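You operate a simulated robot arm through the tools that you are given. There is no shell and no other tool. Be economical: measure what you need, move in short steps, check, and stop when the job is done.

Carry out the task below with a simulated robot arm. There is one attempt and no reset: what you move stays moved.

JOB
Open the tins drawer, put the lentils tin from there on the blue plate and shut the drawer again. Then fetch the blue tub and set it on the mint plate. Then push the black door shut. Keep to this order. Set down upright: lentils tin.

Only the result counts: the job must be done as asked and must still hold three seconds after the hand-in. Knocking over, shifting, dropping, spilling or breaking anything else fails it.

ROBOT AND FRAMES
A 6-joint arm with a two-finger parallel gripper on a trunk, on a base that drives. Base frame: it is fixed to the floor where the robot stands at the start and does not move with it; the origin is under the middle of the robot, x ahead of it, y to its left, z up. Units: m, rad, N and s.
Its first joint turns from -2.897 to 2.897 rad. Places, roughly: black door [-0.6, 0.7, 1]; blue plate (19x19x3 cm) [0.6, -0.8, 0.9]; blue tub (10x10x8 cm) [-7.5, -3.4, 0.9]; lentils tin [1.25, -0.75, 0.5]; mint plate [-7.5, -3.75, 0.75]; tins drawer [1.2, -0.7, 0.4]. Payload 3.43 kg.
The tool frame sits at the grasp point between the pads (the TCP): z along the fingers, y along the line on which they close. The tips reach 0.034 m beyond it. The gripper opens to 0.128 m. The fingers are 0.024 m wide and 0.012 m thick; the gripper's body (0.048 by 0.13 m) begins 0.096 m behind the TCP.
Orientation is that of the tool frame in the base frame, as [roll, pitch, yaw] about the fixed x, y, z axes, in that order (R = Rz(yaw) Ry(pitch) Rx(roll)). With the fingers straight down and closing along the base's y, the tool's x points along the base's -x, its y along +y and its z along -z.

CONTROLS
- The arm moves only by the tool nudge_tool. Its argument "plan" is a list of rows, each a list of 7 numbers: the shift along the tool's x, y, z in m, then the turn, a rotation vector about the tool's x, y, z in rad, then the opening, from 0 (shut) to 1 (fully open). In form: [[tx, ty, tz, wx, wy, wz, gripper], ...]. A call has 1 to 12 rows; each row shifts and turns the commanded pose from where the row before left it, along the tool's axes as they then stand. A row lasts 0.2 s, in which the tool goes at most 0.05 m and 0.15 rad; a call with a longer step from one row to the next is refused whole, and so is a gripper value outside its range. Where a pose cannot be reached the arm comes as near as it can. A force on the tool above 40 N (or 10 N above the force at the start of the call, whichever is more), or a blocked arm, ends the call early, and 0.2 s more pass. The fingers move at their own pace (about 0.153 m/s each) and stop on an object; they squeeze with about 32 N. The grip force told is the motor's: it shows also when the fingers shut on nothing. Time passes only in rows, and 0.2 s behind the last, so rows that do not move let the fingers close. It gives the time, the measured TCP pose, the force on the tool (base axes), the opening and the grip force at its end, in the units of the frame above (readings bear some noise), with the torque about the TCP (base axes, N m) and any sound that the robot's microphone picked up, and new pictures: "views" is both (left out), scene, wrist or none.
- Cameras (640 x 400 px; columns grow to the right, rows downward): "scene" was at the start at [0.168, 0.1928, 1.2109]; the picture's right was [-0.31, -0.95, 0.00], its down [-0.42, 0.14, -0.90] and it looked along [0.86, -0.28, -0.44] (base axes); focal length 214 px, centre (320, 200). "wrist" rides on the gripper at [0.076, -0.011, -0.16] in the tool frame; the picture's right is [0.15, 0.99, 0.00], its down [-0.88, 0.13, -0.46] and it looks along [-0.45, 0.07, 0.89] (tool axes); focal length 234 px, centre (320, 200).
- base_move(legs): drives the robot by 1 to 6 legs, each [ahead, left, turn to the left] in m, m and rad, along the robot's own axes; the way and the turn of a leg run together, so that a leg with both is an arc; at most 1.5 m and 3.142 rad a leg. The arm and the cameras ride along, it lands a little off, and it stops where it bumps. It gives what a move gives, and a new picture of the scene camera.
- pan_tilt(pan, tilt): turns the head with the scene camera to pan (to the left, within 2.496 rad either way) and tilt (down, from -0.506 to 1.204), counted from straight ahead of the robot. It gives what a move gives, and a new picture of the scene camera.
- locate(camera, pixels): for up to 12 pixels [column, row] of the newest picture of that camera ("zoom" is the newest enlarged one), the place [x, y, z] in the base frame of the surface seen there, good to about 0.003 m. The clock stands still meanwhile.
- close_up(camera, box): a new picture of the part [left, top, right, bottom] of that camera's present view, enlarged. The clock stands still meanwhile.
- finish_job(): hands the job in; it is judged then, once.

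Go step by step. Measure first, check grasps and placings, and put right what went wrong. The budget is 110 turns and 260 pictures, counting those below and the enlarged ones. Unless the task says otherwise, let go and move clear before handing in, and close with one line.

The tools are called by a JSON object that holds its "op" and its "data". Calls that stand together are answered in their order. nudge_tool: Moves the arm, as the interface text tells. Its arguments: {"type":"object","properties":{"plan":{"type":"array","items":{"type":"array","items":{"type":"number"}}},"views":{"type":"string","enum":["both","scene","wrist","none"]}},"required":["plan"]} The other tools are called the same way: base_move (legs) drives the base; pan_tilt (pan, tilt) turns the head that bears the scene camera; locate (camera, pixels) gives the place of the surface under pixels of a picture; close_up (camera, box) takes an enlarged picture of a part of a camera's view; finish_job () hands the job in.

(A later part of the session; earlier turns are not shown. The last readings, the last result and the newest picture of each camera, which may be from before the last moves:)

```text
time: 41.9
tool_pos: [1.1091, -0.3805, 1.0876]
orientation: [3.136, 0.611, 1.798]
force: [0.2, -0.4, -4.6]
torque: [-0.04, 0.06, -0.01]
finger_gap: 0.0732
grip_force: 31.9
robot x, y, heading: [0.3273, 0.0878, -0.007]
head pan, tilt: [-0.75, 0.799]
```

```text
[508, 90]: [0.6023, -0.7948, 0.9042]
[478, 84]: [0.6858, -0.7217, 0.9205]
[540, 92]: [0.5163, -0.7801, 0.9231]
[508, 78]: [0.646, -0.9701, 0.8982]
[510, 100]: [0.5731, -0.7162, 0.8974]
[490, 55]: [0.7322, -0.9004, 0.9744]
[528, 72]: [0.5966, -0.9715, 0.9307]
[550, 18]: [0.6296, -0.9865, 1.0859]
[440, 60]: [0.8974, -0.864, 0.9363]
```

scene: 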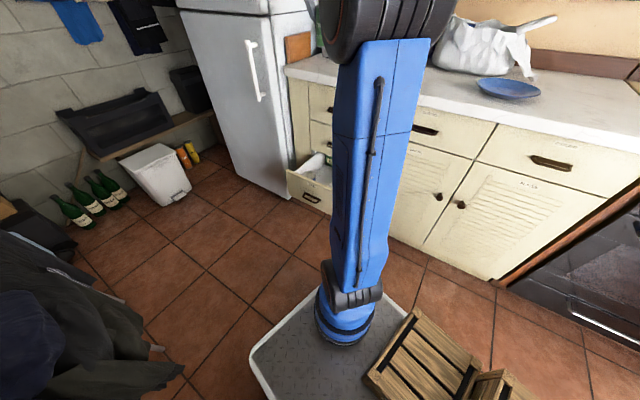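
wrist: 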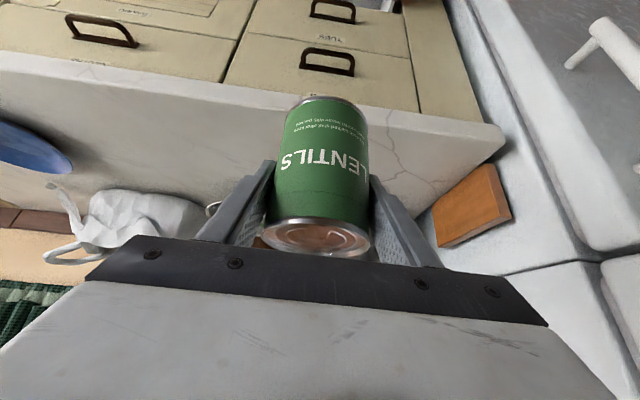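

Plate centre is about (0.60,−0.79), well z 0.904. Carrying the tin sideways in front of the counter first.

{"op": "nudge_tool", "data": {"plan": [[-0.0027, -0.0451, 0.0019, 0, 0, 0, 0], [-0.0027, -0.0451, 0.0019, 0, 0, 0, 0], [-0.0027, -0.0451, 0.0019, 0, 0, 0, 0], [-0.0027, -0.0451, 0.0019, 0, 0, 0, 0], [-0.0027, -0.0451, 0.0019, 0, 0, 0, 0], [-0.0027, -0.0451, 0.0019, 0, 0, 0, 0], [-0.0027, -0.0451, 0.0019, 0, 0, 0, 0], [-0.0027, -0.0451, 0.0019, 0, 0, 0, 0], [-0.0027, -0.0451, 0.0019, 0, 0, 0, 0]]}}

```text
time: 43.9
tool_pos: [0.7225, -0.4998, 1.0857]
orientation: [3.134, 0.612, 1.8]
force: [-0.5, -0.4, -5.0]
torque: [0.0, -0.01, 0.02]
finger_gap: 0.0731
grip_force: 31.8
robot x, y, heading: [0.3334, 0.087, -0.003]
head pan, tilt: [-0.75, 0.799]
```

scene: 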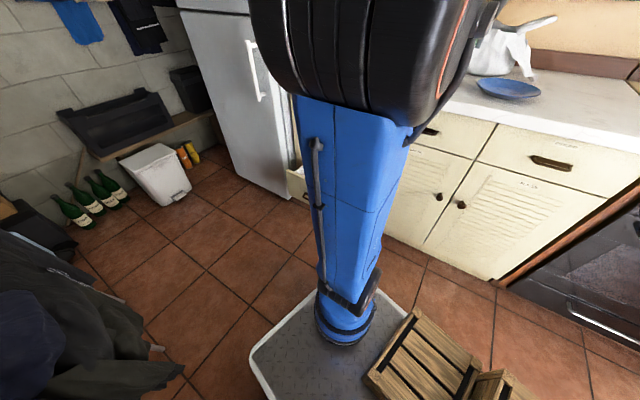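
wrist: 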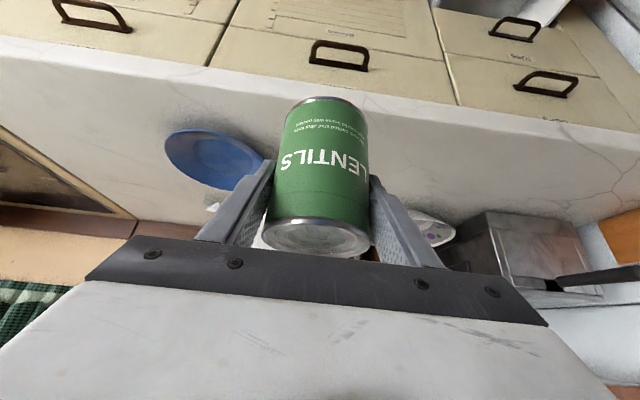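

Steady. Now over the plate centre.

{"op": "nudge_tool", "data": {"plan": [[-0.0291, -0.0265, 0.0203, 0, 0, 0, 0], [-0.0291, -0.0265, 0.0203, 0, 0, 0, 0], [-0.0291, -0.0265, 0.0203, 0, 0, 0, 0], [-0.0291, -0.0265, 0.0203, 0, 0, 0, 0], [-0.0291, -0.0265, 0.0203, 0, 0, 0, 0], [-0.0291, -0.0265, 0.0203, 0, 0, 0, 0], [-0.0291, -0.0265, 0.0203, 0, 0, 0, 0]]}}

{"op": "pan_tilt", "data": {"pan": -1.25, "tilt": 0.5}}

```text
time: 45.5
tool_pos: [0.5972, -0.7847, 1.0834]
orientation: [3.135, 0.615, 1.799]
force: [-0.2, 0.3, -3.2]
torque: [0.04, 0.04, 0.01]
finger_gap: 0.0732
grip_force: 32.1
robot x, y, heading: [0.3309, 0.0933, -0.004]
head pan, tilt: [-0.75, 0.799]
```

scene: 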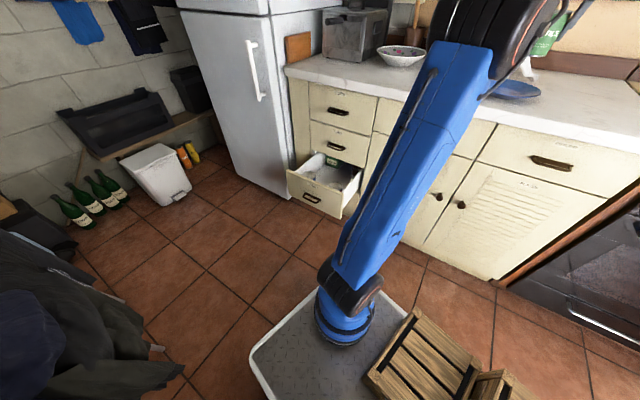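
wrist: 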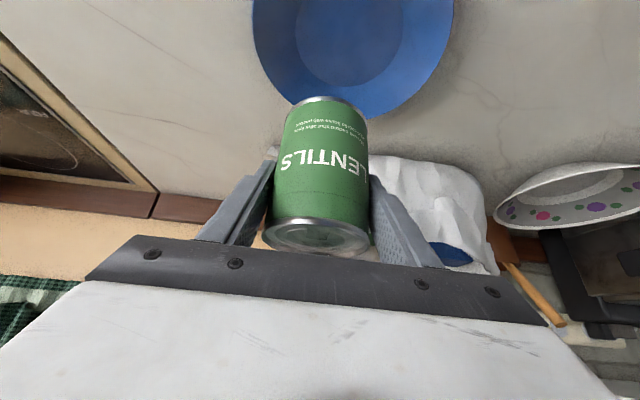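

```text
time: 46.5
tool_pos: [0.5971, -0.784, 1.0811]
orientation: [3.134, 0.614, 1.798]
force: [-0.4, -0.5, -4.4]
torque: [0.01, 0.04, 0.01]
finger_gap: 0.0734
grip_force: 31.6
robot x, y, heading: [0.3288, 0.0862, -0.002]
head pan, tilt: [-1.25, 0.499]
```

scene: 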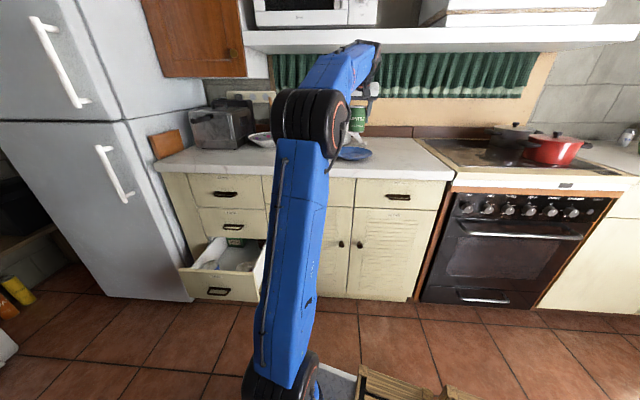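

I measure plate centre from the wrist view: well at (350,40), rim at (255,30),(452,30),(350,118).

{"op": "locate", "data": {"camera": "wrist", "pixels": [[350, 40], [296, 40], [404, 40], [345, 85], [254, 30], [453, 30], [380, 118], [330, 225], [318, 98], [460, 250]]}}

{"op": "close_up", "data": {"camera": "scene", "box": [300, 70, 420, 180]}}

```text
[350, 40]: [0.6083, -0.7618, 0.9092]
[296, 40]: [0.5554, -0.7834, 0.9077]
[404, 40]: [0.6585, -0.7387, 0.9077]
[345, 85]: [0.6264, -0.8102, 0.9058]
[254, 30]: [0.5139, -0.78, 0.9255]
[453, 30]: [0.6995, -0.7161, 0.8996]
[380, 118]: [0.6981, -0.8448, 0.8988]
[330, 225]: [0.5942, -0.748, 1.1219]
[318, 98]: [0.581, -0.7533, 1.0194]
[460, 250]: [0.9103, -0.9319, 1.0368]
```

```text
3.64 times, centred on (360, 125) of scene
```

zoom: 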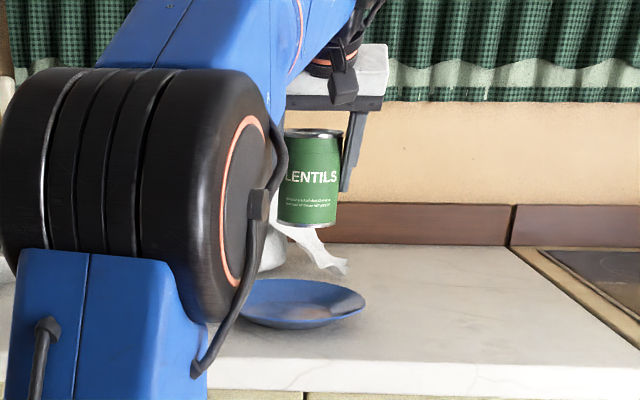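

{"op": "locate", "data": {"camera": "zoom", "pixels": [[362, 298], [345, 315], [300, 282], [330, 284], [310, 310], [290, 305], [320, 318], [260, 320], [310, 135], [310, 222]]}}

```text
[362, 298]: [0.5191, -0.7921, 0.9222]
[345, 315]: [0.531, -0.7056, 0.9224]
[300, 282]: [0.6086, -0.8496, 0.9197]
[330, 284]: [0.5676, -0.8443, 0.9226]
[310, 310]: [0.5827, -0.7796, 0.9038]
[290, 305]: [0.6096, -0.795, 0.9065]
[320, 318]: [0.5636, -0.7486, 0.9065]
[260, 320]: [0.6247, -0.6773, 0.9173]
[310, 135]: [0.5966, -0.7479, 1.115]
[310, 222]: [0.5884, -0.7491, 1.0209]
```

Rim fit gives plate centre (0.604,−0.764); tin bottom is now ~1.017. Lower 10 cm while centring.

{"op": "nudge_tool", "data": {"plan": [[0.0141, 0.0022, 0.0146, 0, 0, 0, 0], [0.0141, 0.0022, 0.0146, 0, 0, 0, 0], [0.0141, 0.0022, 0.0146, 0, 0, 0, 0], [0.0141, 0.0022, 0.0146, 0, 0, 0, 0], [0.0141, 0.0022, 0.0146, 0, 0, 0, 0]]}}

{"op": "close_up", "data": {"camera": "scene", "box": [300, 70, 420, 180]}}

```text
time: 47.6
tool_pos: [0.6028, -0.7646, 0.9829]
orientation: [3.135, 0.614, 1.8]
force: [-0.2, 0.5, -4.6]
torque: [-0.02, -0.02, -0.02]
finger_gap: 0.0731
grip_force: 31.9
robot x, y, heading: [0.3296, 0.0901, -0.003]
head pan, tilt: [-1.25, 0.499]
```

scene: 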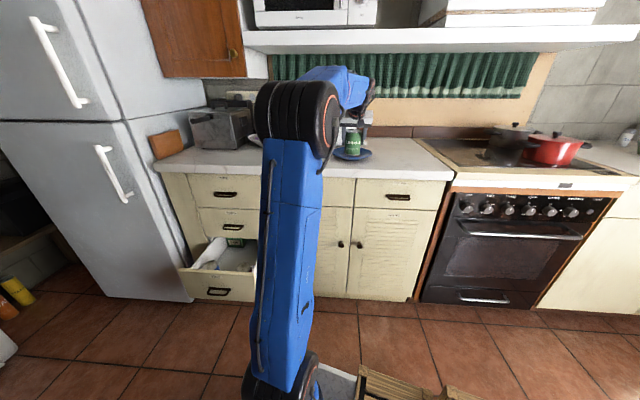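
wrist: 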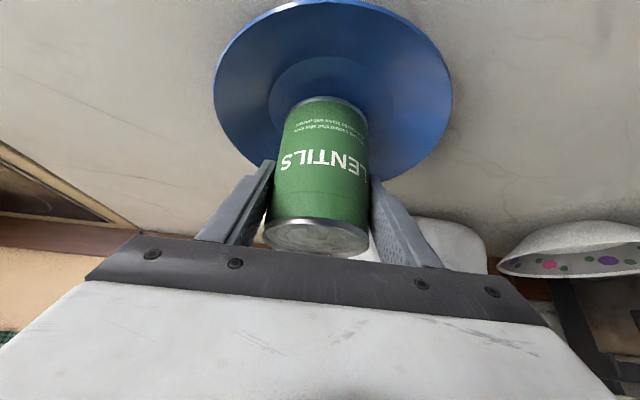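

```text
3.64 times, centred on (360, 125) of scene
```

zoom: 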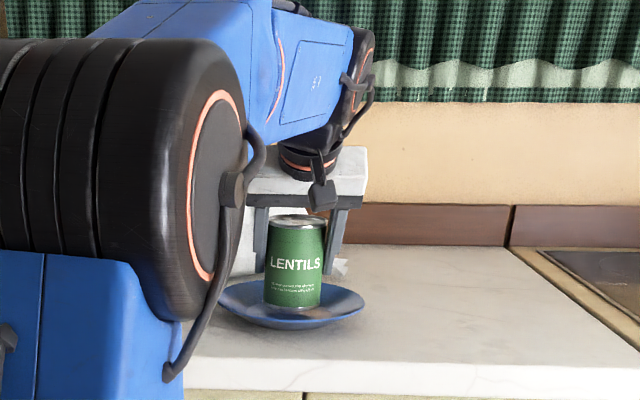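

Tin hovers over the well; lowering in 4 mm steps to contact.

{"op": "nudge_tool", "data": {"plan": [[0.0023, 0, 0.0033, 0, 0, 0, 0], [0.0023, 0, 0.0033, 0, 0, 0, 0], [0, 0, 0, 0, 0, 0, 0]], "views": "none"}}

{"op": "nudge_tool", "data": {"plan": [[0.0017, 0, 0.0025, 0, 0, 0, 0], [0, 0, 0, 0, 0, 0, 0]], "views": "none"}}

```text
time: 48.5
tool_pos: [0.6057, -0.7657, 0.976]
orientation: [3.136, 0.612, 1.799]
force: [-0.1, 0.2, -4.2]
torque: [0.01, 0.01, -0.03]
finger_gap: 0.0734
grip_force: 31.8
robot x, y, heading: [0.3305, 0.0876, -0.0]
head pan, tilt: [-1.25, 0.499]
```

```text
time: 49.0
tool_pos: [0.6047, -0.7655, 0.9744]
orientation: [3.135, 0.613, 1.799]
force: [0.1, -0.4, -4.7]
torque: [0.01, -0.04, 0.0]
finger_gap: 0.0731
grip_force: 31.8
robot x, y, heading: [0.3275, 0.087, -0.004]
head pan, tilt: [-1.25, 0.499]
```

{"op": "nudge_tool", "data": {"plan": [[0.0015, 0, 0.0021, 0, 0, 0, 0], [0, 0, 0, 0, 0, 0, 0]], "views": "none"}}

{"op": "nudge_tool", "data": {"plan": [[0.0015, 0, 0.0021, 0, 0, 0, 0], [0, 0, 0, 0, 0, 0, 0]], "views": "none"}}

{"op": "close_up", "data": {"camera": "scene", "box": [330, 120, 380, 170]}}

```text
time: 49.6
tool_pos: [0.6049, -0.7668, 0.9712]
orientation: [3.135, 0.615, 1.799]
force: [1.9, -3.0, 6.7]
torque: [-0.04, 0.13, 0.07]
finger_gap: 0.0732
grip_force: 31.8
robot x, y, heading: [0.3324, 0.089, -0.003]
head pan, tilt: [-1.25, 0.499]
```

```text
time: 50.2
tool_pos: [0.6052, -0.7664, 0.9699]
orientation: [3.134, 0.617, 1.8]
force: [0.5, -4.7, 27.6]
torque: [-0.29, 0.72, 0.05]
finger_gap: 0.0738
grip_force: 32.4
robot x, y, heading: [0.3284, 0.0853, -0.0]
head pan, tilt: [-1.25, 0.499]
```

```text
8.00 times, centred on (355, 145) of scene
```

zoom: 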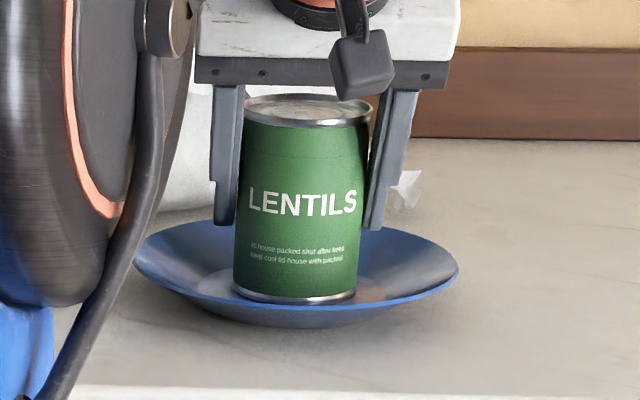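

Contact made (27 N). Relieve 2 mm, open gently and check.

{"op": "nudge_tool", "data": {"plan": [[-0.001, 0, -0.0015, 0, 0, 0, 0], [0, 0, 0, 0, 0, 0, 0.62], [0, 0, 0, 0, 0, 0, 0.7], [0, 0, 0, 0, 0, 0, 0.8], [0, 0, 0, 0, 0, 0, 0.8]], "views": "wrist"}}

{"op": "close_up", "data": {"camera": "scene", "box": [330, 120, 380, 170]}}

```text
time: 51.5
tool_pos: [0.6054, -0.766, 0.9704]
orientation: [3.136, 0.612, 1.797]
force: [-0.3, 0.0, 0.3]
torque: [0.01, 0.02, 0.01]
finger_gap: 0.1027
grip_force: 0.0
robot x, y, heading: [0.3281, 0.0875, -0.002]
head pan, tilt: [-1.25, 0.499]
```

wrist: 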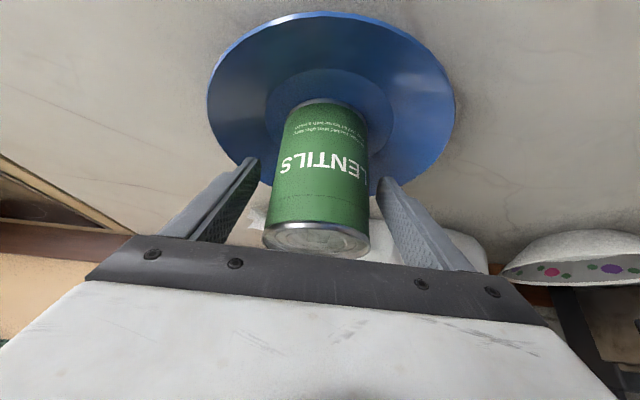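

```text
8.00 times, centred on (355, 145) of scene
```

zoom: 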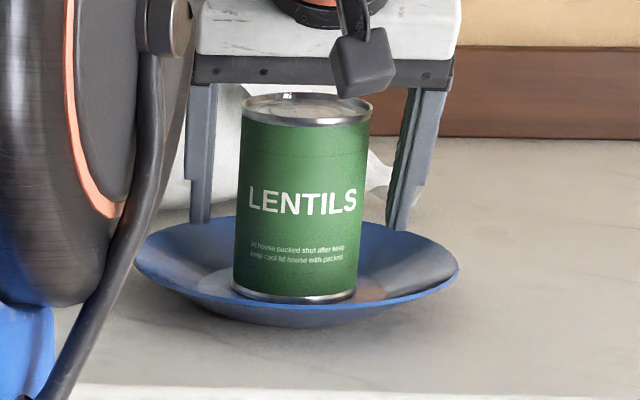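

Tin stands upright and free on the plate. Retreat along the tool axis, then swing back toward the drawer.

{"op": "nudge_tool", "data": {"plan": [[0, 0, -0.03, 0, 0, 0, 0.8], [0, 0, -0.045, 0, 0, 0, 0.8], [0, 0, -0.045, 0, 0, 0, 0.8], [0, 0, -0.045, 0, 0, 0, 0.8], [0, 0, -0.035, 0, 0, 0, 0.8]], "views": "scene"}}

{"op": "nudge_tool", "data": {"plan": [[0.0245, 0.0318, -0.0171, 0, 0, 0, 0.4], [0.0245, 0.0318, -0.0171, 0, 0, 0, 0.2], [0.0245, 0.0318, -0.0171, 0, 0, 0, 0], [0.0245, 0.0318, -0.0171, 0, 0, 0, 0], [0.0245, 0.0318, -0.0171, 0, 0, 0, 0], [0.0245, 0.0318, -0.0171, 0, 0, 0, 0], [0.0245, 0.0318, -0.0171, 0, 0, 0, 0]], "views": "scene"}}

```text
time: 52.6
tool_pos: [0.5757, -0.6533, 1.1344]
orientation: [3.134, 0.613, 1.797]
force: [-0.7, -0.2, -0.7]
torque: [0.0, -0.03, 0.01]
finger_gap: 0.1025
grip_force: 0.1
robot x, y, heading: [0.3318, 0.0891, -0.0]
head pan, tilt: [-1.25, 0.499]
```

scene: 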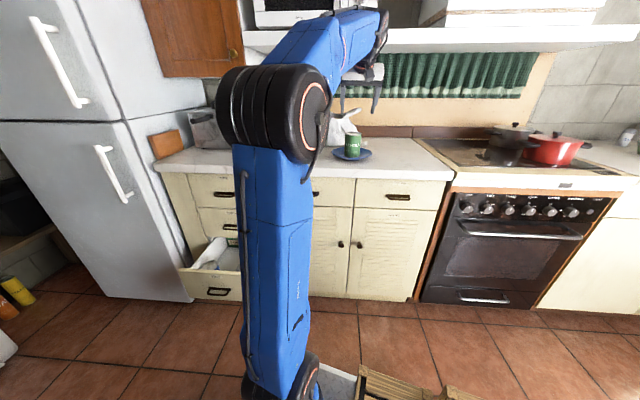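

```text
time: 54.2
tool_pos: [0.746, -0.4008, 1.1378]
orientation: [3.136, 0.611, 1.799]
force: [0.3, 0.9, 0.4]
torque: [0.0, 0.03, -0.03]
finger_gap: 0.0
grip_force: 31.8
robot x, y, heading: [0.3286, 0.092, -0.005]
head pan, tilt: [-1.25, 0.499]
```

scene: 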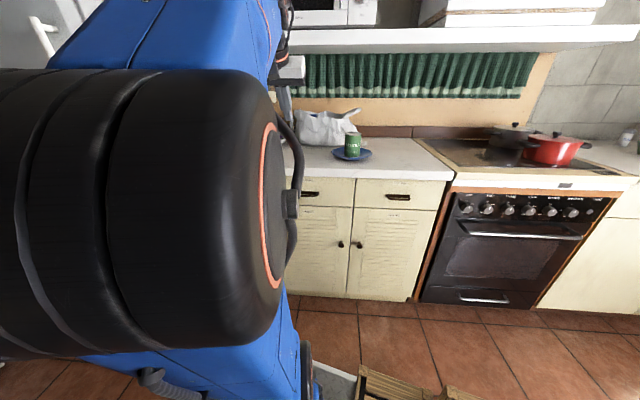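

{"op": "nudge_tool", "data": {"plan": [[0.0248, 0.0359, 0, 0, 0, 0, 0], [0.0248, 0.0359, 0, 0, 0, 0, 0], [0.0248, 0.0359, 0, 0, 0, 0, 0], [0.0248, 0.0359, 0, 0, 0, 0, 0], [0.0248, 0.0359, 0, 0, 0, 0, 0], [0.0248, 0.0359, 0, 0, 0, 0, 0], [0.0248, 0.0359, 0, 0, 0, 0, 0], [0.0248, 0.0359, 0, 0, 0, 0, 0], [0.0248, 0.0359, 0, 0, 0, 0, 0], [0.0248, 0.0359, 0, 0, 0, 0, 0]], "views": "none"}}

{"op": "nudge_tool", "data": {"plan": [[0.0265, 0, 0.0379, 0, 0, 0, 0], [0.0265, 0, 0.0379, 0, 0, 0, 0], [0.0265, 0, 0.0379, 0, 0, 0, 0], [0.0265, 0, 0.0379, 0, 0, 0, 0], [0.0265, 0, 0.0379, 0, 0, 0, 0], [0.0265, 0, 0.0379, 0, 0, 0, 0], [0.0265, 0, 0.0379, 0, 0, 0, 0], [0.0265, 0, 0.0379, 0, 0, 0, 0]], "views": "none"}}

{"op": "nudge_tool", "data": {"plan": [[0, 0, 0, 0, -0.15, 0, 0], [0, 0, 0, 0, -0.15, 0, 0], [0, 0, 0, 0, -0.15, 0, 0], [0, 0, 0, 0, -0.15, 0, 0], [0, 0, 0, 0, -0.15, 0, 0], [0, 0, 0, 0, -0.15, 0, 0], [0, 0, 0, 0, -0.06, 0, 0]]}}

{"op": "pan_tilt", "data": {"pan": -0.75, "tilt": 0.8}}

```text
time: 56.5
tool_pos: [1.0486, -0.118, 0.995]
orientation: [3.132, 0.614, 1.795]
force: [-0.8, 0.6, -0.1]
torque: [0.04, -0.02, 0.04]
finger_gap: 0.0
grip_force: 31.5
robot x, y, heading: [0.3292, 0.0855, -0.01]
head pan, tilt: [-1.25, 0.499]
```

```text
time: 58.2
tool_pos: [1.0523, -0.1195, 0.6236]
orientation: [3.134, 0.611, 1.798]
force: [-0.2, -0.7, 0.7]
torque: [-0.02, -0.01, 0.0]
finger_gap: 0.0
grip_force: 31.3
robot x, y, heading: [0.3304, 0.089, -0.004]
head pan, tilt: [-1.25, 0.499]
```

```text
time: 59.9
tool_pos: [1.0518, -0.1187, 0.624]
orientation: [1.058, 1.563, -0.28]
force: [-0.4, -0.4, 0.2]
torque: [-0.03, -0.01, -0.01]
finger_gap: 0.0
grip_force: 31.9
robot x, y, heading: [0.3268, 0.089, -0.01]
head pan, tilt: [-1.25, 0.499]
```

scene: 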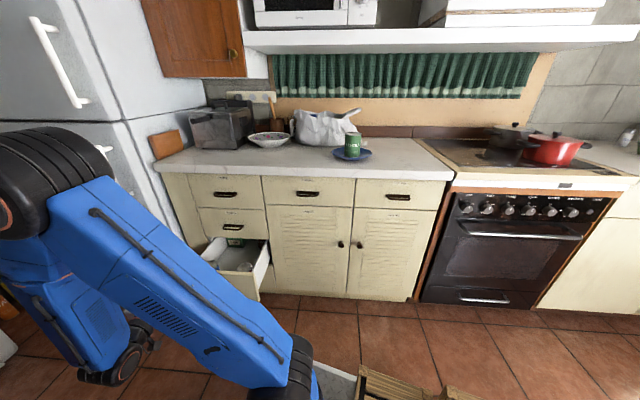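
wrist: 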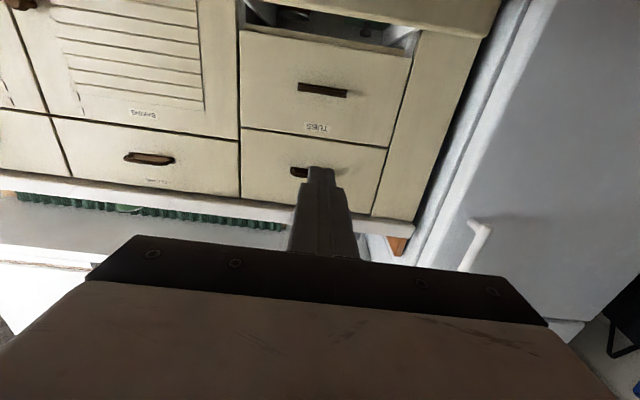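

```text
time: 60.8
tool_pos: [1.0526, -0.1196, 0.6238]
orientation: [1.354, 1.568, 0.014]
force: [0.1, 0.6, 0.3]
torque: [-0.01, -0.01, 0.01]
finger_gap: 0.0
grip_force: 32.7
robot x, y, heading: [0.3327, 0.0886, 0.004]
head pan, tilt: [-0.75, 0.799]
```

scene: 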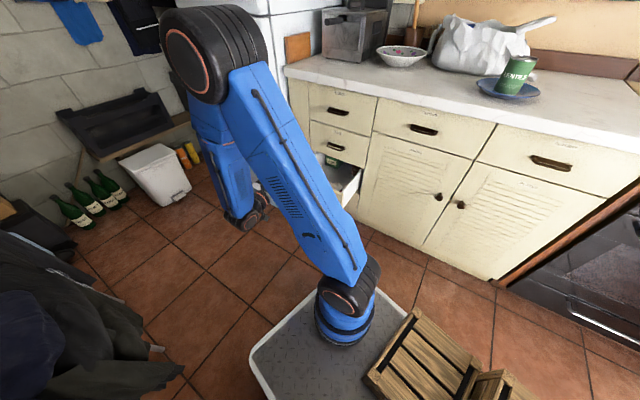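

Tool horizontal, centred on the drawer. Lower to z≈0.435 (above handle).

{"op": "nudge_tool", "data": {"plan": [[0.047, 0, 0, 0, 0, 0, 0], [0.047, 0, 0, 0, 0, 0, 0], [0.047, 0, 0, 0, 0, 0, 0], [0.047, 0, 0, 0, 0, 0, 0]]}}

```text
time: 61.8
tool_pos: [1.1353, -0.0957, 0.5377]
orientation: [-2.131, 1.562, 2.809]
force: [-0.8, -0.4, -0.2]
torque: [0.03, 0.0, 0.03]
finger_gap: 0.0001
grip_force: 31.4
out of reach, approached as far as the arm can: row 1, 2, 3, 4
robot x, y, heading: [0.3259, 0.0881, -0.01]
head pan, tilt: [-0.75, 0.799]
```

scene: 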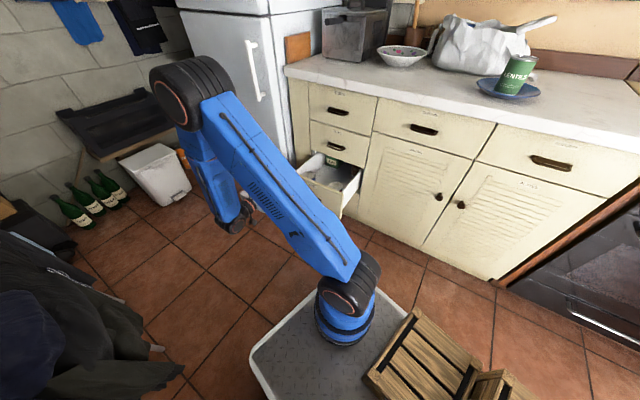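
wrist: 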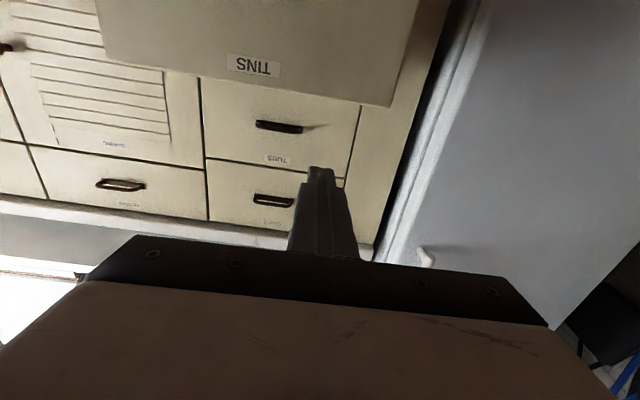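

This roll is out of reach low down. I go back up and roll back to the orientation used for pulling.

{"op": "nudge_tool", "data": {"plan": [[-0.047, 0, 0, 0, 0, 0, 0], [-0.047, 0, 0, 0, 0, 0, 0], [-0.047, 0, 0, 0, 0, 0, 0], [-0.047, 0, 0, 0, 0, 0, 0]], "views": "none"}}

{"op": "nudge_tool", "data": {"plan": [[0, 0, 0, 0, 0, -0.15, 0], [0, 0, 0, 0, 0, -0.15, 0], [0, 0, 0, 0, 0, -0.15, 0], [0, 0, 0, 0, 0, -0.15, 0], [0, 0, 0, 0, 0, -0.15, 0], [0, 0, 0, 0, 0, -0.15, 0], [0, 0, 0, 0, 0, -0.15, 0], [0, 0, 0, 0, 0, -0.15, 0], [0, 0, 0, 0, 0, -0.15, 0], [0, 0, 0, 0, 0, -0.15, 0], [0, 0, 0, 0, 0, -0.0708, 0]], "views": "wrist"}}

```text
time: 62.8
tool_pos: [1.1366, -0.098, 0.7264]
orientation: [1.22, 1.568, -0.12]
force: [-0.1, -0.4, -0.3]
torque: [-0.05, -0.01, -0.05]
finger_gap: 0.0001
grip_force: 31.9
robot x, y, heading: [0.3332, 0.0867, -0.003]
head pan, tilt: [-0.75, 0.799]
```

```text
time: 65.2
tool_pos: [1.1355, -0.0991, 0.728]
orientation: [-1.567, 0.004, -2.91]
force: [0.9, 0.0, -0.1]
torque: [-0.01, -0.01, 0.02]
finger_gap: 0.0
grip_force: 32.1
robot x, y, heading: [0.3296, 0.0894, -0.005]
head pan, tilt: [-0.75, 0.799]
```

wrist: 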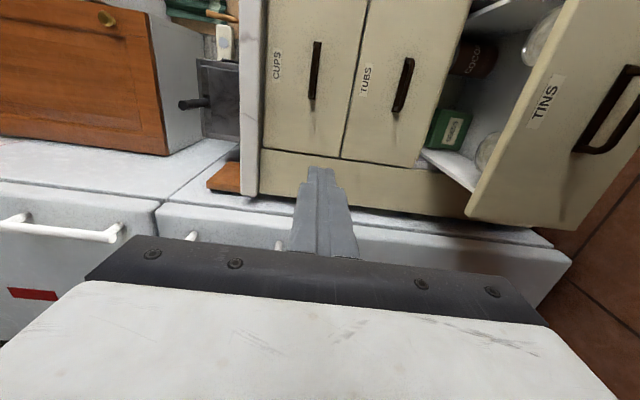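

{"op": "nudge_tool", "data": {"plan": [[0.0127, 0.0419, 0, 0, 0, 0, 0], [0.0127, 0.0419, 0, 0, 0, 0, 0], [0.0127, 0.0419, 0, 0, 0, 0, 0], [0.0127, 0.0419, 0, 0, 0, 0, 0], [0.0127, 0.0419, 0, 0, 0, 0, 0], [0.0127, 0.0419, 0, 0, 0, 0, 0], [0.0127, 0.0419, 0, 0, 0, 0, 0]]}}

```text
time: 66.8
tool_pos: [1.048, -0.1191, 0.4339]
orientation: [-1.568, 0.008, -2.911]
force: [0.5, 0.2, -0.6]
torque: [-0.03, -0.03, -0.03]
finger_gap: 0.0
grip_force: 32.4
robot x, y, heading: [0.3335, 0.0878, -0.01]
head pan, tilt: [-0.75, 0.799]
```

scene: 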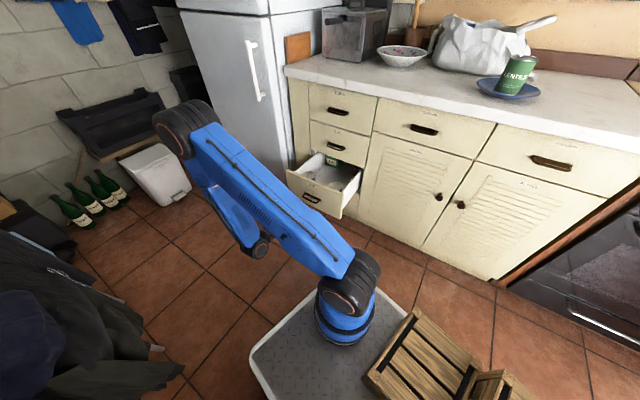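
wrist: 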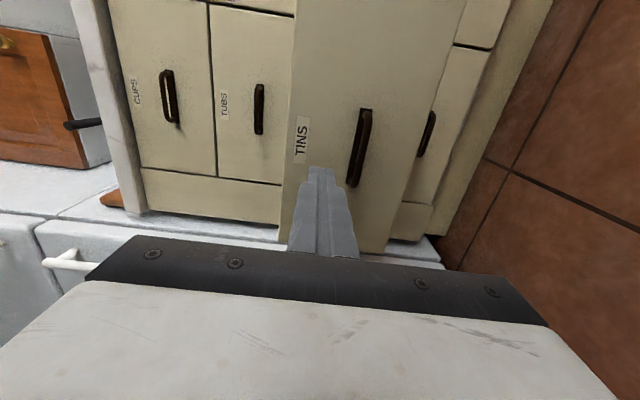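

Aimed right above the handle. Advance and push the drawer gently.

{"op": "nudge_tool", "data": {"plan": [[0, 0, 0.035, 0, 0, 0, 0], [0, 0, 0.035, 0, 0, 0, 0], [0, 0, 0.03, 0, 0, 0, 0], [0, 0, 0.01, 0, 0, 0, 0], [0, 0, 0.015, 0, 0, 0, 0], [0, 0, 0.02, 0, 0, 0, 0], [0, 0, 0.025, 0, 0, 0, 0], [0, 0, 0.025, 0, 0, 0, 0], [0, 0, 0.025, 0, 0, 0, 0], [0, 0, 0.025, 0, 0, 0, 0], [0, 0, 0.025, 0, 0, 0, 0], [0, 0, 0.025, 0, 0, 0, 0]]}}

```text
time: 69.4
tool_pos: [1.1208, -0.4057, 0.4346]
orientation: [-1.569, 0.006, -2.908]
force: [-0.7, 0.2, -0.3]
torque: [-0.01, -0.01, 0.0]
finger_gap: 0.0
grip_force: 32.0
robot x, y, heading: [0.3313, 0.0897, -0.006]
head pan, tilt: [-0.75, 0.799]
```

scene: 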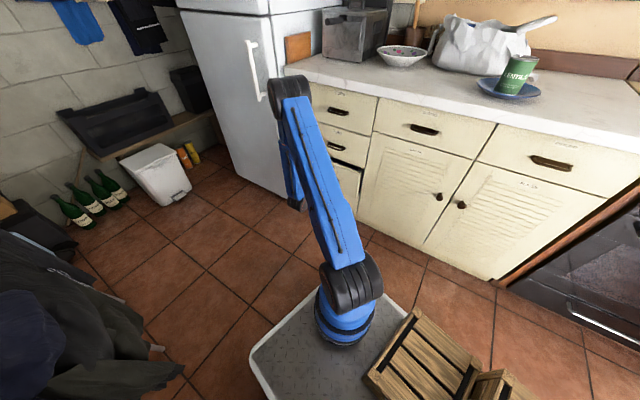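
wrist: 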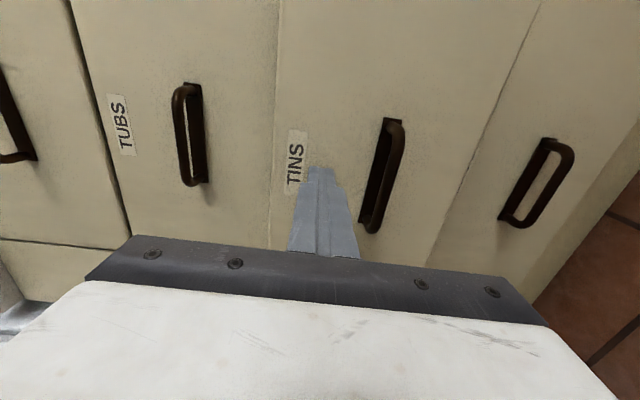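

About 5–6 cm remain; continue, finishing slowly until firm resistance.

{"op": "nudge_tool", "data": {"plan": [[0, 0, 0.02, 0, 0, 0, 0], [0, 0, 0.015, 0, 0, 0, 0], [0, 0, 0.01, 0, 0, 0, 0], [0, 0, 0.007, 0, 0, 0, 0], [0, 0, 0.005, 0, 0, 0, 0], [0, 0, 0.004, 0, 0, 0, 0], [0, 0, 0.003, 0, 0, 0, 0]]}}

{"op": "close_up", "data": {"camera": "scene", "box": [290, 90, 400, 220]}}

```text
time: 70.9
tool_pos: [1.1326, -0.4631, 0.4349]
orientation: [-1.571, 0.004, -2.907]
force: [-1.4, 3.0, 1.4]
torque: [-0.04, -0.04, 0.02]
finger_gap: 0.0001
grip_force: 31.9
robot x, y, heading: [0.3354, 0.0883, -0.001]
head pan, tilt: [-0.75, 0.799]
stopped in row 7: the force on the tool passed its limit (the readings are from after the stop); the commanded pose is now the measured one
```

scene: 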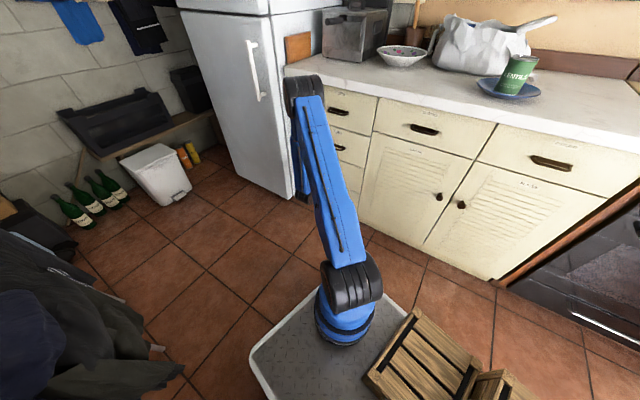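
wrist: 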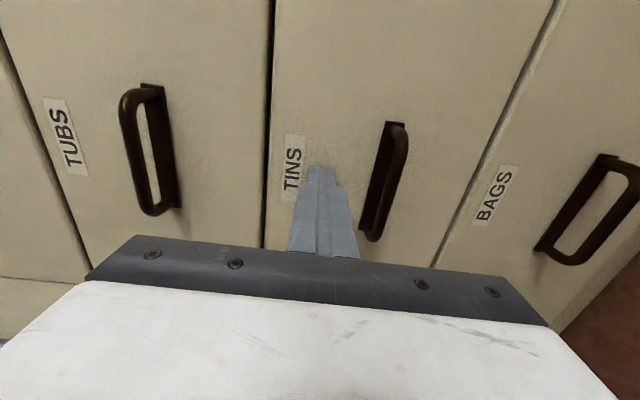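

```text
3.08 times, centred on (345, 155) of scene
```

zoom: 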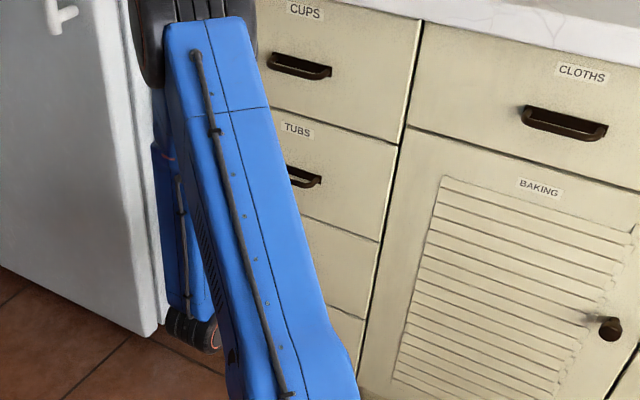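

Drawer is shut. Retreat, raise the arm.

{"op": "nudge_tool", "data": {"plan": [[0, 0, -0.04, 0, 0, 0, 0], [0, 0, -0.045, 0, 0, 0, 0], [0, 0, -0.045, 0, 0, 0, 0], [0, 0, -0.045, 0, 0, 0, 0], [0, -0.048, -0.01, 0, 0, 0, 0], [0, -0.048, -0.01, 0, 0, 0, 0], [0, -0.048, -0.01, 0, 0, 0, 0], [0, -0.048, -0.01, 0, 0, 0, 0], [0, -0.048, -0.01, 0, 0, 0, 0], [0, -0.048, -0.01, 0, 0, 0, 0], [0, -0.048, -0.01, 0, 0, 0, 0], [0, -0.048, -0.01, 0, 0, 0, 0]], "views": "scene"}}

{"op": "nudge_tool", "data": {"plan": [[0, -0.048, -0.01, 0, 0.11, 0, 0], [0, -0.048, -0.01, 0, 0.11, 0, 0], [0, -0.048, 0, -0.15, 0, 0, 0], [0, -0.03, 0, -0.15, 0, 0, 0], [0, 0, 0, -0.15, 0, 0, 0], [0, 0, 0, -0.15, 0, 0, 0], [0, 0, 0, -0.15, 0, 0, 0], [0, 0, 0, -0.15, 0, 0, 0], [0, 0, 0, -0.15, 0, 0, 0], [0, 0, 0, -0.15, 0, 0, 0], [0, 0, 0, -0.15, 0, 0, 0], [0, 0, 0, -0.15, 0, 0, 0]], "views": "scene"}}

{"op": "pan_tilt", "data": {"pan": 2.4, "tilt": 0.5}}

{"op": "pan_tilt", "data": {"pan": -2.4, "tilt": 0.3}}

```text
time: 73.5
tool_pos: [1.0703, -0.218, 0.8197]
orientation: [-1.572, 0.003, -2.907]
force: [-0.1, -0.3, -0.5]
torque: [-0.04, -0.01, 0.0]
finger_gap: 0.0
grip_force: 32.5
robot x, y, heading: [0.3294, 0.0917, -0.002]
head pan, tilt: [-0.75, 0.799]
```

scene: 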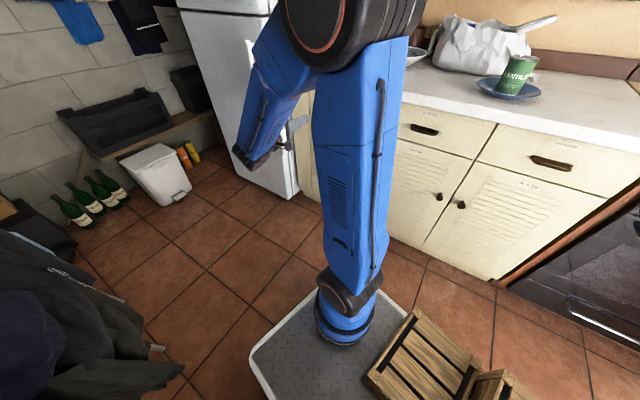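

```text
time: 76.1
tool_pos: [1.0679, -0.1987, 0.9932]
orientation: [-3.072, 0.005, -3.129]
force: [-0.5, 0.0, -0.4]
torque: [-0.01, 0.02, -0.01]
finger_gap: 0.0
grip_force: 31.9
robot x, y, heading: [0.3312, 0.0887, -0.002]
head pan, tilt: [-0.75, 0.799]
```

scene: 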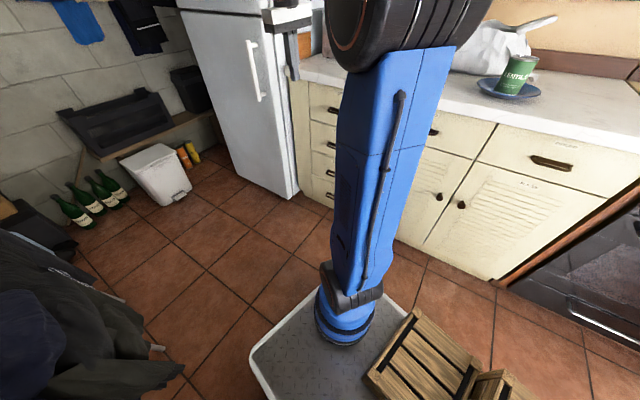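

```text
time: 78.8
tool_pos: [1.0669, -0.1997, 0.9926]
orientation: [-3.069, 0.006, -3.128]
force: [0.1, 0.1, -0.4]
torque: [0.01, -0.03, 0.03]
finger_gap: 0.0
grip_force: 32.4
robot x, y, heading: [0.3304, 0.0877, -0.005]
head pan, tilt: [2.4, 0.499]
```

scene: 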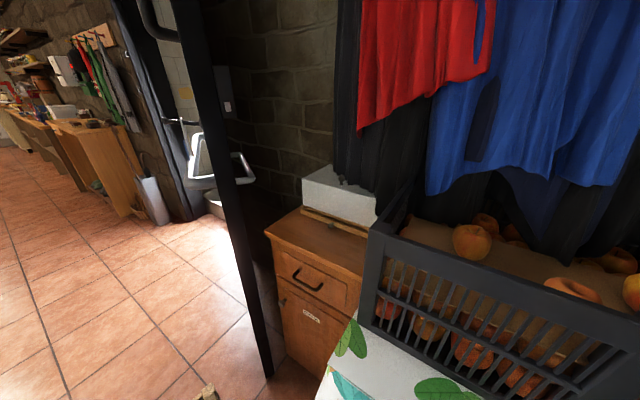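

```text
time: 82.6
tool_pos: [1.0678, -0.1994, 0.9929]
orientation: [-3.07, 0.005, -3.126]
force: [-0.4, 0.4, -0.6]
torque: [-0.01, 0.02, -0.01]
finger_gap: 0.0
grip_force: 31.9
robot x, y, heading: [0.3308, 0.0891, 0.001]
head pan, tilt: [-2.4, 0.3]
```

scene: 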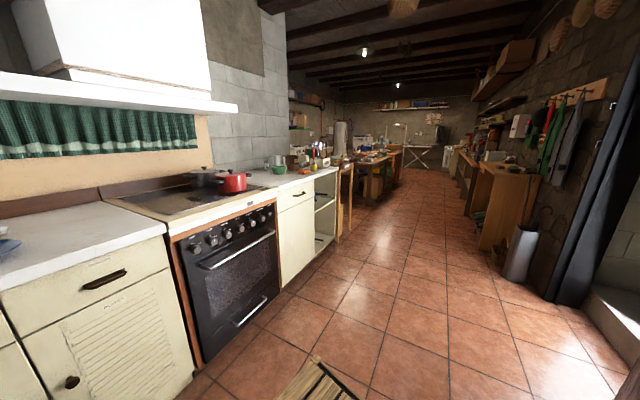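

The way back is a long room. I measure floor and furniture edges along it.

{"op": "locate", "data": {"camera": "scene", "pixels": [[338, 240], [373, 205], [400, 180], [480, 245], [500, 275], [470, 215], [455, 175], [420, 160], [445, 165], [430, 200], [450, 300], [320, 255]]}}

{"op": "close_up", "data": {"camera": "scene", "box": [300, 80, 540, 230]}}

```text
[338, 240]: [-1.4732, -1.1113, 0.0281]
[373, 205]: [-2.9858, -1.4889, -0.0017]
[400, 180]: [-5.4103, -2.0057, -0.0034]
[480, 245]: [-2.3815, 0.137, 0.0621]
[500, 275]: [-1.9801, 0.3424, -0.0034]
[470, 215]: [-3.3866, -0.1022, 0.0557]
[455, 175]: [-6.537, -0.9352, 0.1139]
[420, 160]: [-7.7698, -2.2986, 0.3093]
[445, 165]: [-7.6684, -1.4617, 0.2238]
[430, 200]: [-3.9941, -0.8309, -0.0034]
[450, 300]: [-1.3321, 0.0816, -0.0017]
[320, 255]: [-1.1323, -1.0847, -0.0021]
```

```text
2.67 times, centred on (420, 155) of scene
```

zoom: 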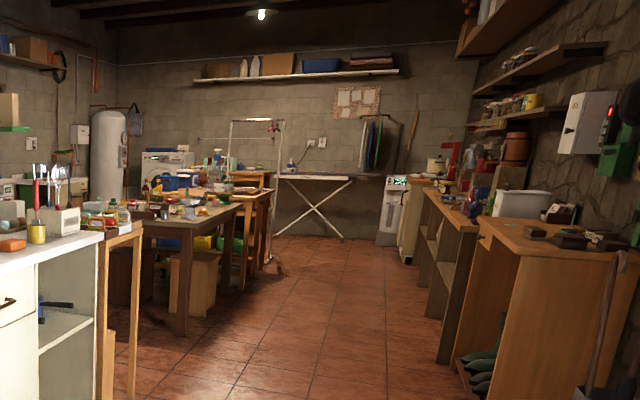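

A blue item is at zoom (172,183) near a washing machine; measure.

{"op": "locate", "data": {"camera": "zoom", "pixels": [[172, 183], [160, 157], [250, 190], [300, 180], [215, 225], [185, 250], [130, 280], [265, 250], [330, 235], [388, 230], [105, 160], [240, 130]]}}

{"op": "close_up", "data": {"camera": "scene", "box": [325, 125, 425, 195]}}

```text
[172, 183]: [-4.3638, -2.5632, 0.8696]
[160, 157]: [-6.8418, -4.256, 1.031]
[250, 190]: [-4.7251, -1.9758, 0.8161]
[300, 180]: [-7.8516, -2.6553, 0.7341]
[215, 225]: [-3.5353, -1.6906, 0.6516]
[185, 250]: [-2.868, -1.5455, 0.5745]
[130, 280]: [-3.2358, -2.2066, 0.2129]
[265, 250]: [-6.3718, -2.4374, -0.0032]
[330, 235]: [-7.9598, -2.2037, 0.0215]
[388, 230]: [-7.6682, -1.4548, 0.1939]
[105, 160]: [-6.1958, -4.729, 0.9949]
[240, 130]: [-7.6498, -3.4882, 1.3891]
```

```text
5.71 times, centred on (375, 160) of scene
```

zoom: 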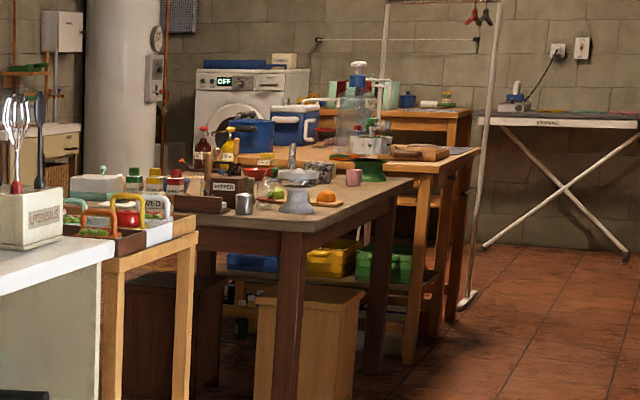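

{"op": "locate", "data": {"camera": "zoom", "pixels": [[407, 101], [430, 112], [465, 300], [405, 350], [440, 320], [470, 150], [625, 255], [485, 245], [470, 118], [520, 120]]}}

```text
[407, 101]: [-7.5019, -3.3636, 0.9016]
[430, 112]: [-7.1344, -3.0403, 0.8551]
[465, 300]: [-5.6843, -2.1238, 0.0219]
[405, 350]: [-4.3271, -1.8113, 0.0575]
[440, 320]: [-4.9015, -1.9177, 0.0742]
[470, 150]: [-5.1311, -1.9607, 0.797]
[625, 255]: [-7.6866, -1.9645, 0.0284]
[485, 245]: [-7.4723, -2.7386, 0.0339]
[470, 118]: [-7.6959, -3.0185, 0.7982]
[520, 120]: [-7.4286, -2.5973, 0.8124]
```

The blue tub is at (−7.50,−3.36,0.90). The corridor runs at about 0.235 rad to x. I raise the arm, then back out of the narrow part and turn where it's wide.

{"op": "nudge_tool", "data": {"plan": [[0.01, 0, -0.048, -0.07, 0, 0, 0], [0.01, 0, -0.048, 0, 0, 0, 0], [0.01, 0, -0.048, 0, 0, 0, 0], [0.01, 0, -0.048, 0, 0, 0, 0.2], [0.01, 0, -0.048, 0, 0, 0, 0.3]], "views": "none"}}

{"op": "base_move", "data": {"legs": [[-0.6, -0.1, 0], [-1.0, -0.3, 0]]}}

```text
time: 83.8
tool_pos: [1.0174, -0.1956, 1.1757]
orientation: [-3.134, 0.014, -3.129]
force: [0.1, -0.6, -0.2]
torque: [0.0, 0.03, 0.02]
finger_gap: 0.0386
grip_force: 0.1
out of reach, approached as far as the arm can: row 4, 5
robot x, y, heading: [0.3312, 0.0941, -0.003]
head pan, tilt: [-2.4, 0.3]
```

```text
time: 92.2
tool_pos: [-0.5804, -0.5953, 1.1747]
orientation: [-3.133, 0.014, -3.134]
force: [0.0, -0.6, -1.0]
torque: [0.02, -0.04, 0.02]
finger_gap: 0.0385
grip_force: 0.1
robot x, y, heading: [-1.2677, -0.3072, -0.006]
head pan, tilt: [-2.4, 0.3]
```

scene: 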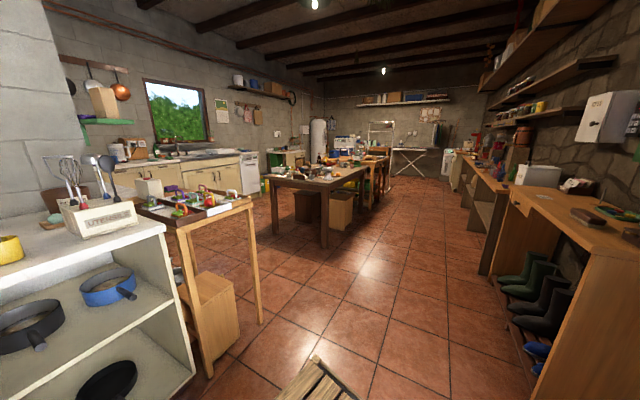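

{"op": "locate", "data": {"camera": "scene", "pixels": [[262, 322], [210, 370], [326, 246], [275, 232], [488, 275], [365, 210], [400, 195], [250, 200], [382, 150], [440, 175]]}}

{"op": "base_move", "data": {"legs": [[-1.0, -0.3, 0]]}}

```text
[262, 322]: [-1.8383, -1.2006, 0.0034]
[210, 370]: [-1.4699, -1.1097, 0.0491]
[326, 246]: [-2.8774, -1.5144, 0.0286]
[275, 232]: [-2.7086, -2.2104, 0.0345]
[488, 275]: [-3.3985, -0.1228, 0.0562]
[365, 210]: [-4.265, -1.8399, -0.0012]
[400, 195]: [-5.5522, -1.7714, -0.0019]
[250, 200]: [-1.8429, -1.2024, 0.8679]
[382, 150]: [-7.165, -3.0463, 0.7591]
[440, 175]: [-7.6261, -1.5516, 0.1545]
```

```text
time: 97.6
tool_pos: [-1.5894, -0.8845, 1.1757]
orientation: [-3.133, 0.014, -3.131]
force: [0.7, -0.3, 0.2]
torque: [0.0, 0.01, 0.01]
finger_gap: 0.0385
grip_force: 0.1
robot x, y, heading: [-2.275, -0.5985, -0.002]
head pan, tilt: [-2.4, 0.3]
```

scene: 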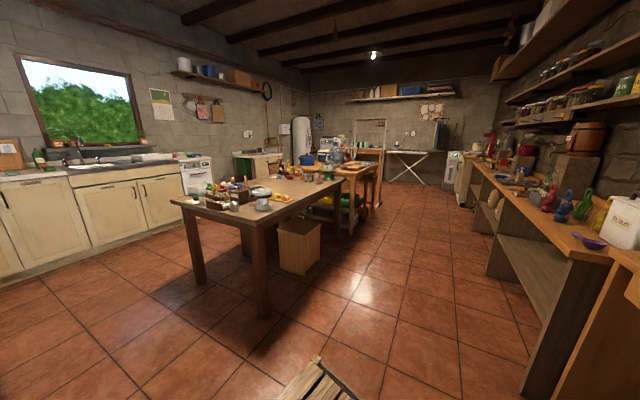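

Open floor here: turn right in place to face down the room.

{"op": "base_move", "data": {"legs": [[0, 0, -1.45], [0, 0, -1.45]]}}

{"op": "pan_tilt", "data": {"pan": 0.3, "tilt": 0.4}}

```text
time: 105.1
tool_pos: [-3.012, -0.498, 1.1759]
orientation: [-3.134, 0.014, 0.268]
force: [-0.1, -0.1, 0.3]
torque: [0.01, 0.0, 0.01]
finger_gap: 0.0382
grip_force: 0.0
robot x, y, heading: [-2.2749, -0.5989, -2.892]
head pan, tilt: [-2.4, 0.3]
```

scene: 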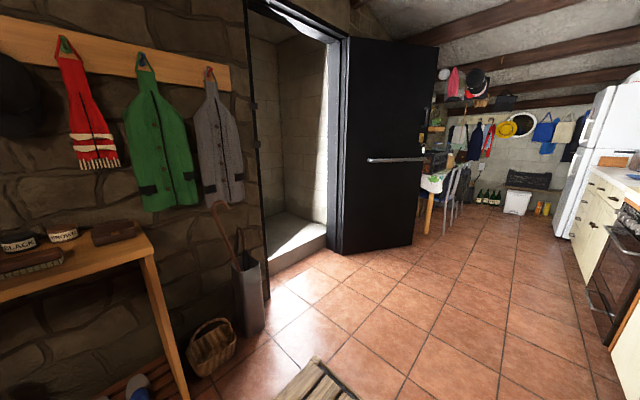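

```text
time: 107.5
tool_pos: [-3.0117, -0.4982, 1.1755]
orientation: [-3.135, 0.014, 0.268]
force: [-0.9, -0.8, -0.3]
torque: [0.02, 0.0, 0.0]
finger_gap: 0.0388
grip_force: 0.1
robot x, y, heading: [-2.2784, -0.598, -2.891]
head pan, tilt: [0.3, 0.4]
```

scene: 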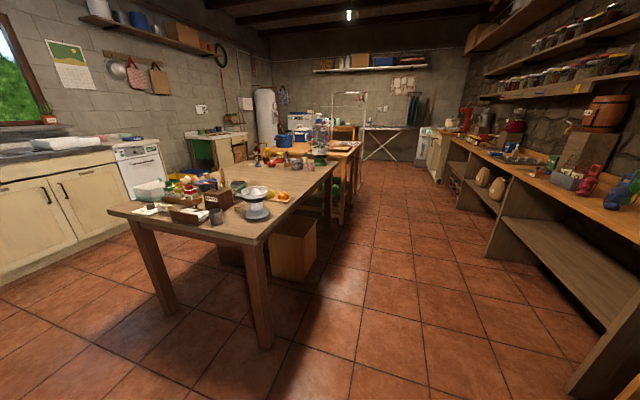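

Corridor clear ahead. Drive 3 m along it.

{"op": "base_move", "data": {"legs": [[1.5, 0, 0], [1.5, 0, 0]]}}

```text
time: 122.0
tool_pos: [-5.9377, -1.1819, 1.1755]
orientation: [-3.136, 0.015, 0.239]
force: [-0.1, 0.7, -0.2]
torque: [0.02, 0.0, 0.0]
finger_gap: 0.0384
grip_force: 0.0
robot x, y, heading: [-5.204, -1.3056, -2.921]
head pan, tilt: [0.3, 0.4]
```

scene: 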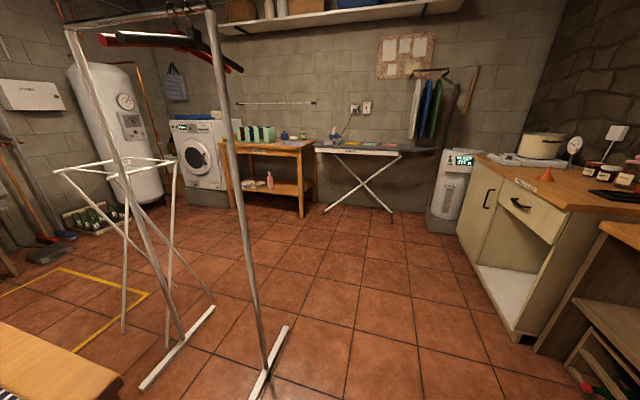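

The target bench is at (270,150). Zoom in and measure.

{"op": "close_up", "data": {"camera": "scene", "box": [200, 100, 350, 220]}}

{"op": "locate", "data": {"camera": "scene", "pixels": [[284, 135], [302, 218], [240, 205], [318, 215], [392, 222], [288, 328], [142, 388], [215, 308], [124, 332], [430, 215], [520, 340], [60, 270]]}}

```text
3.33 times, centred on (275, 160) of scene
```

zoom: 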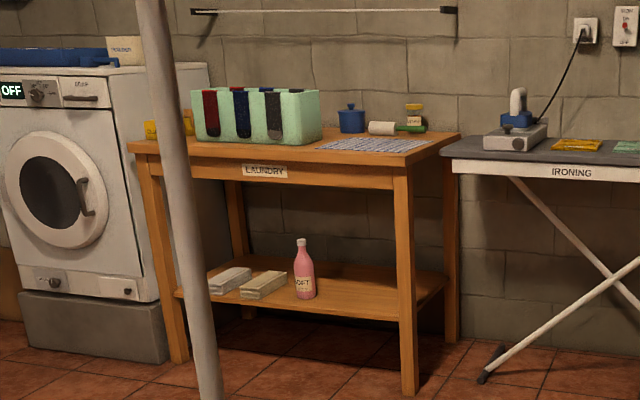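

```text
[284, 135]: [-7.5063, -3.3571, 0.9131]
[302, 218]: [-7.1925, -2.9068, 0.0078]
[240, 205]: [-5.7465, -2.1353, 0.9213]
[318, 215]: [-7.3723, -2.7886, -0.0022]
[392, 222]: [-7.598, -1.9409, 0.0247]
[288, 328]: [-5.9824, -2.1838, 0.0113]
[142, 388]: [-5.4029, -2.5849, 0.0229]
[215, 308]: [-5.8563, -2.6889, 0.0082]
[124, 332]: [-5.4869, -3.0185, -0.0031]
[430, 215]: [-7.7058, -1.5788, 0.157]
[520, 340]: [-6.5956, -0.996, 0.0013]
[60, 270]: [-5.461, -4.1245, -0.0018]
```

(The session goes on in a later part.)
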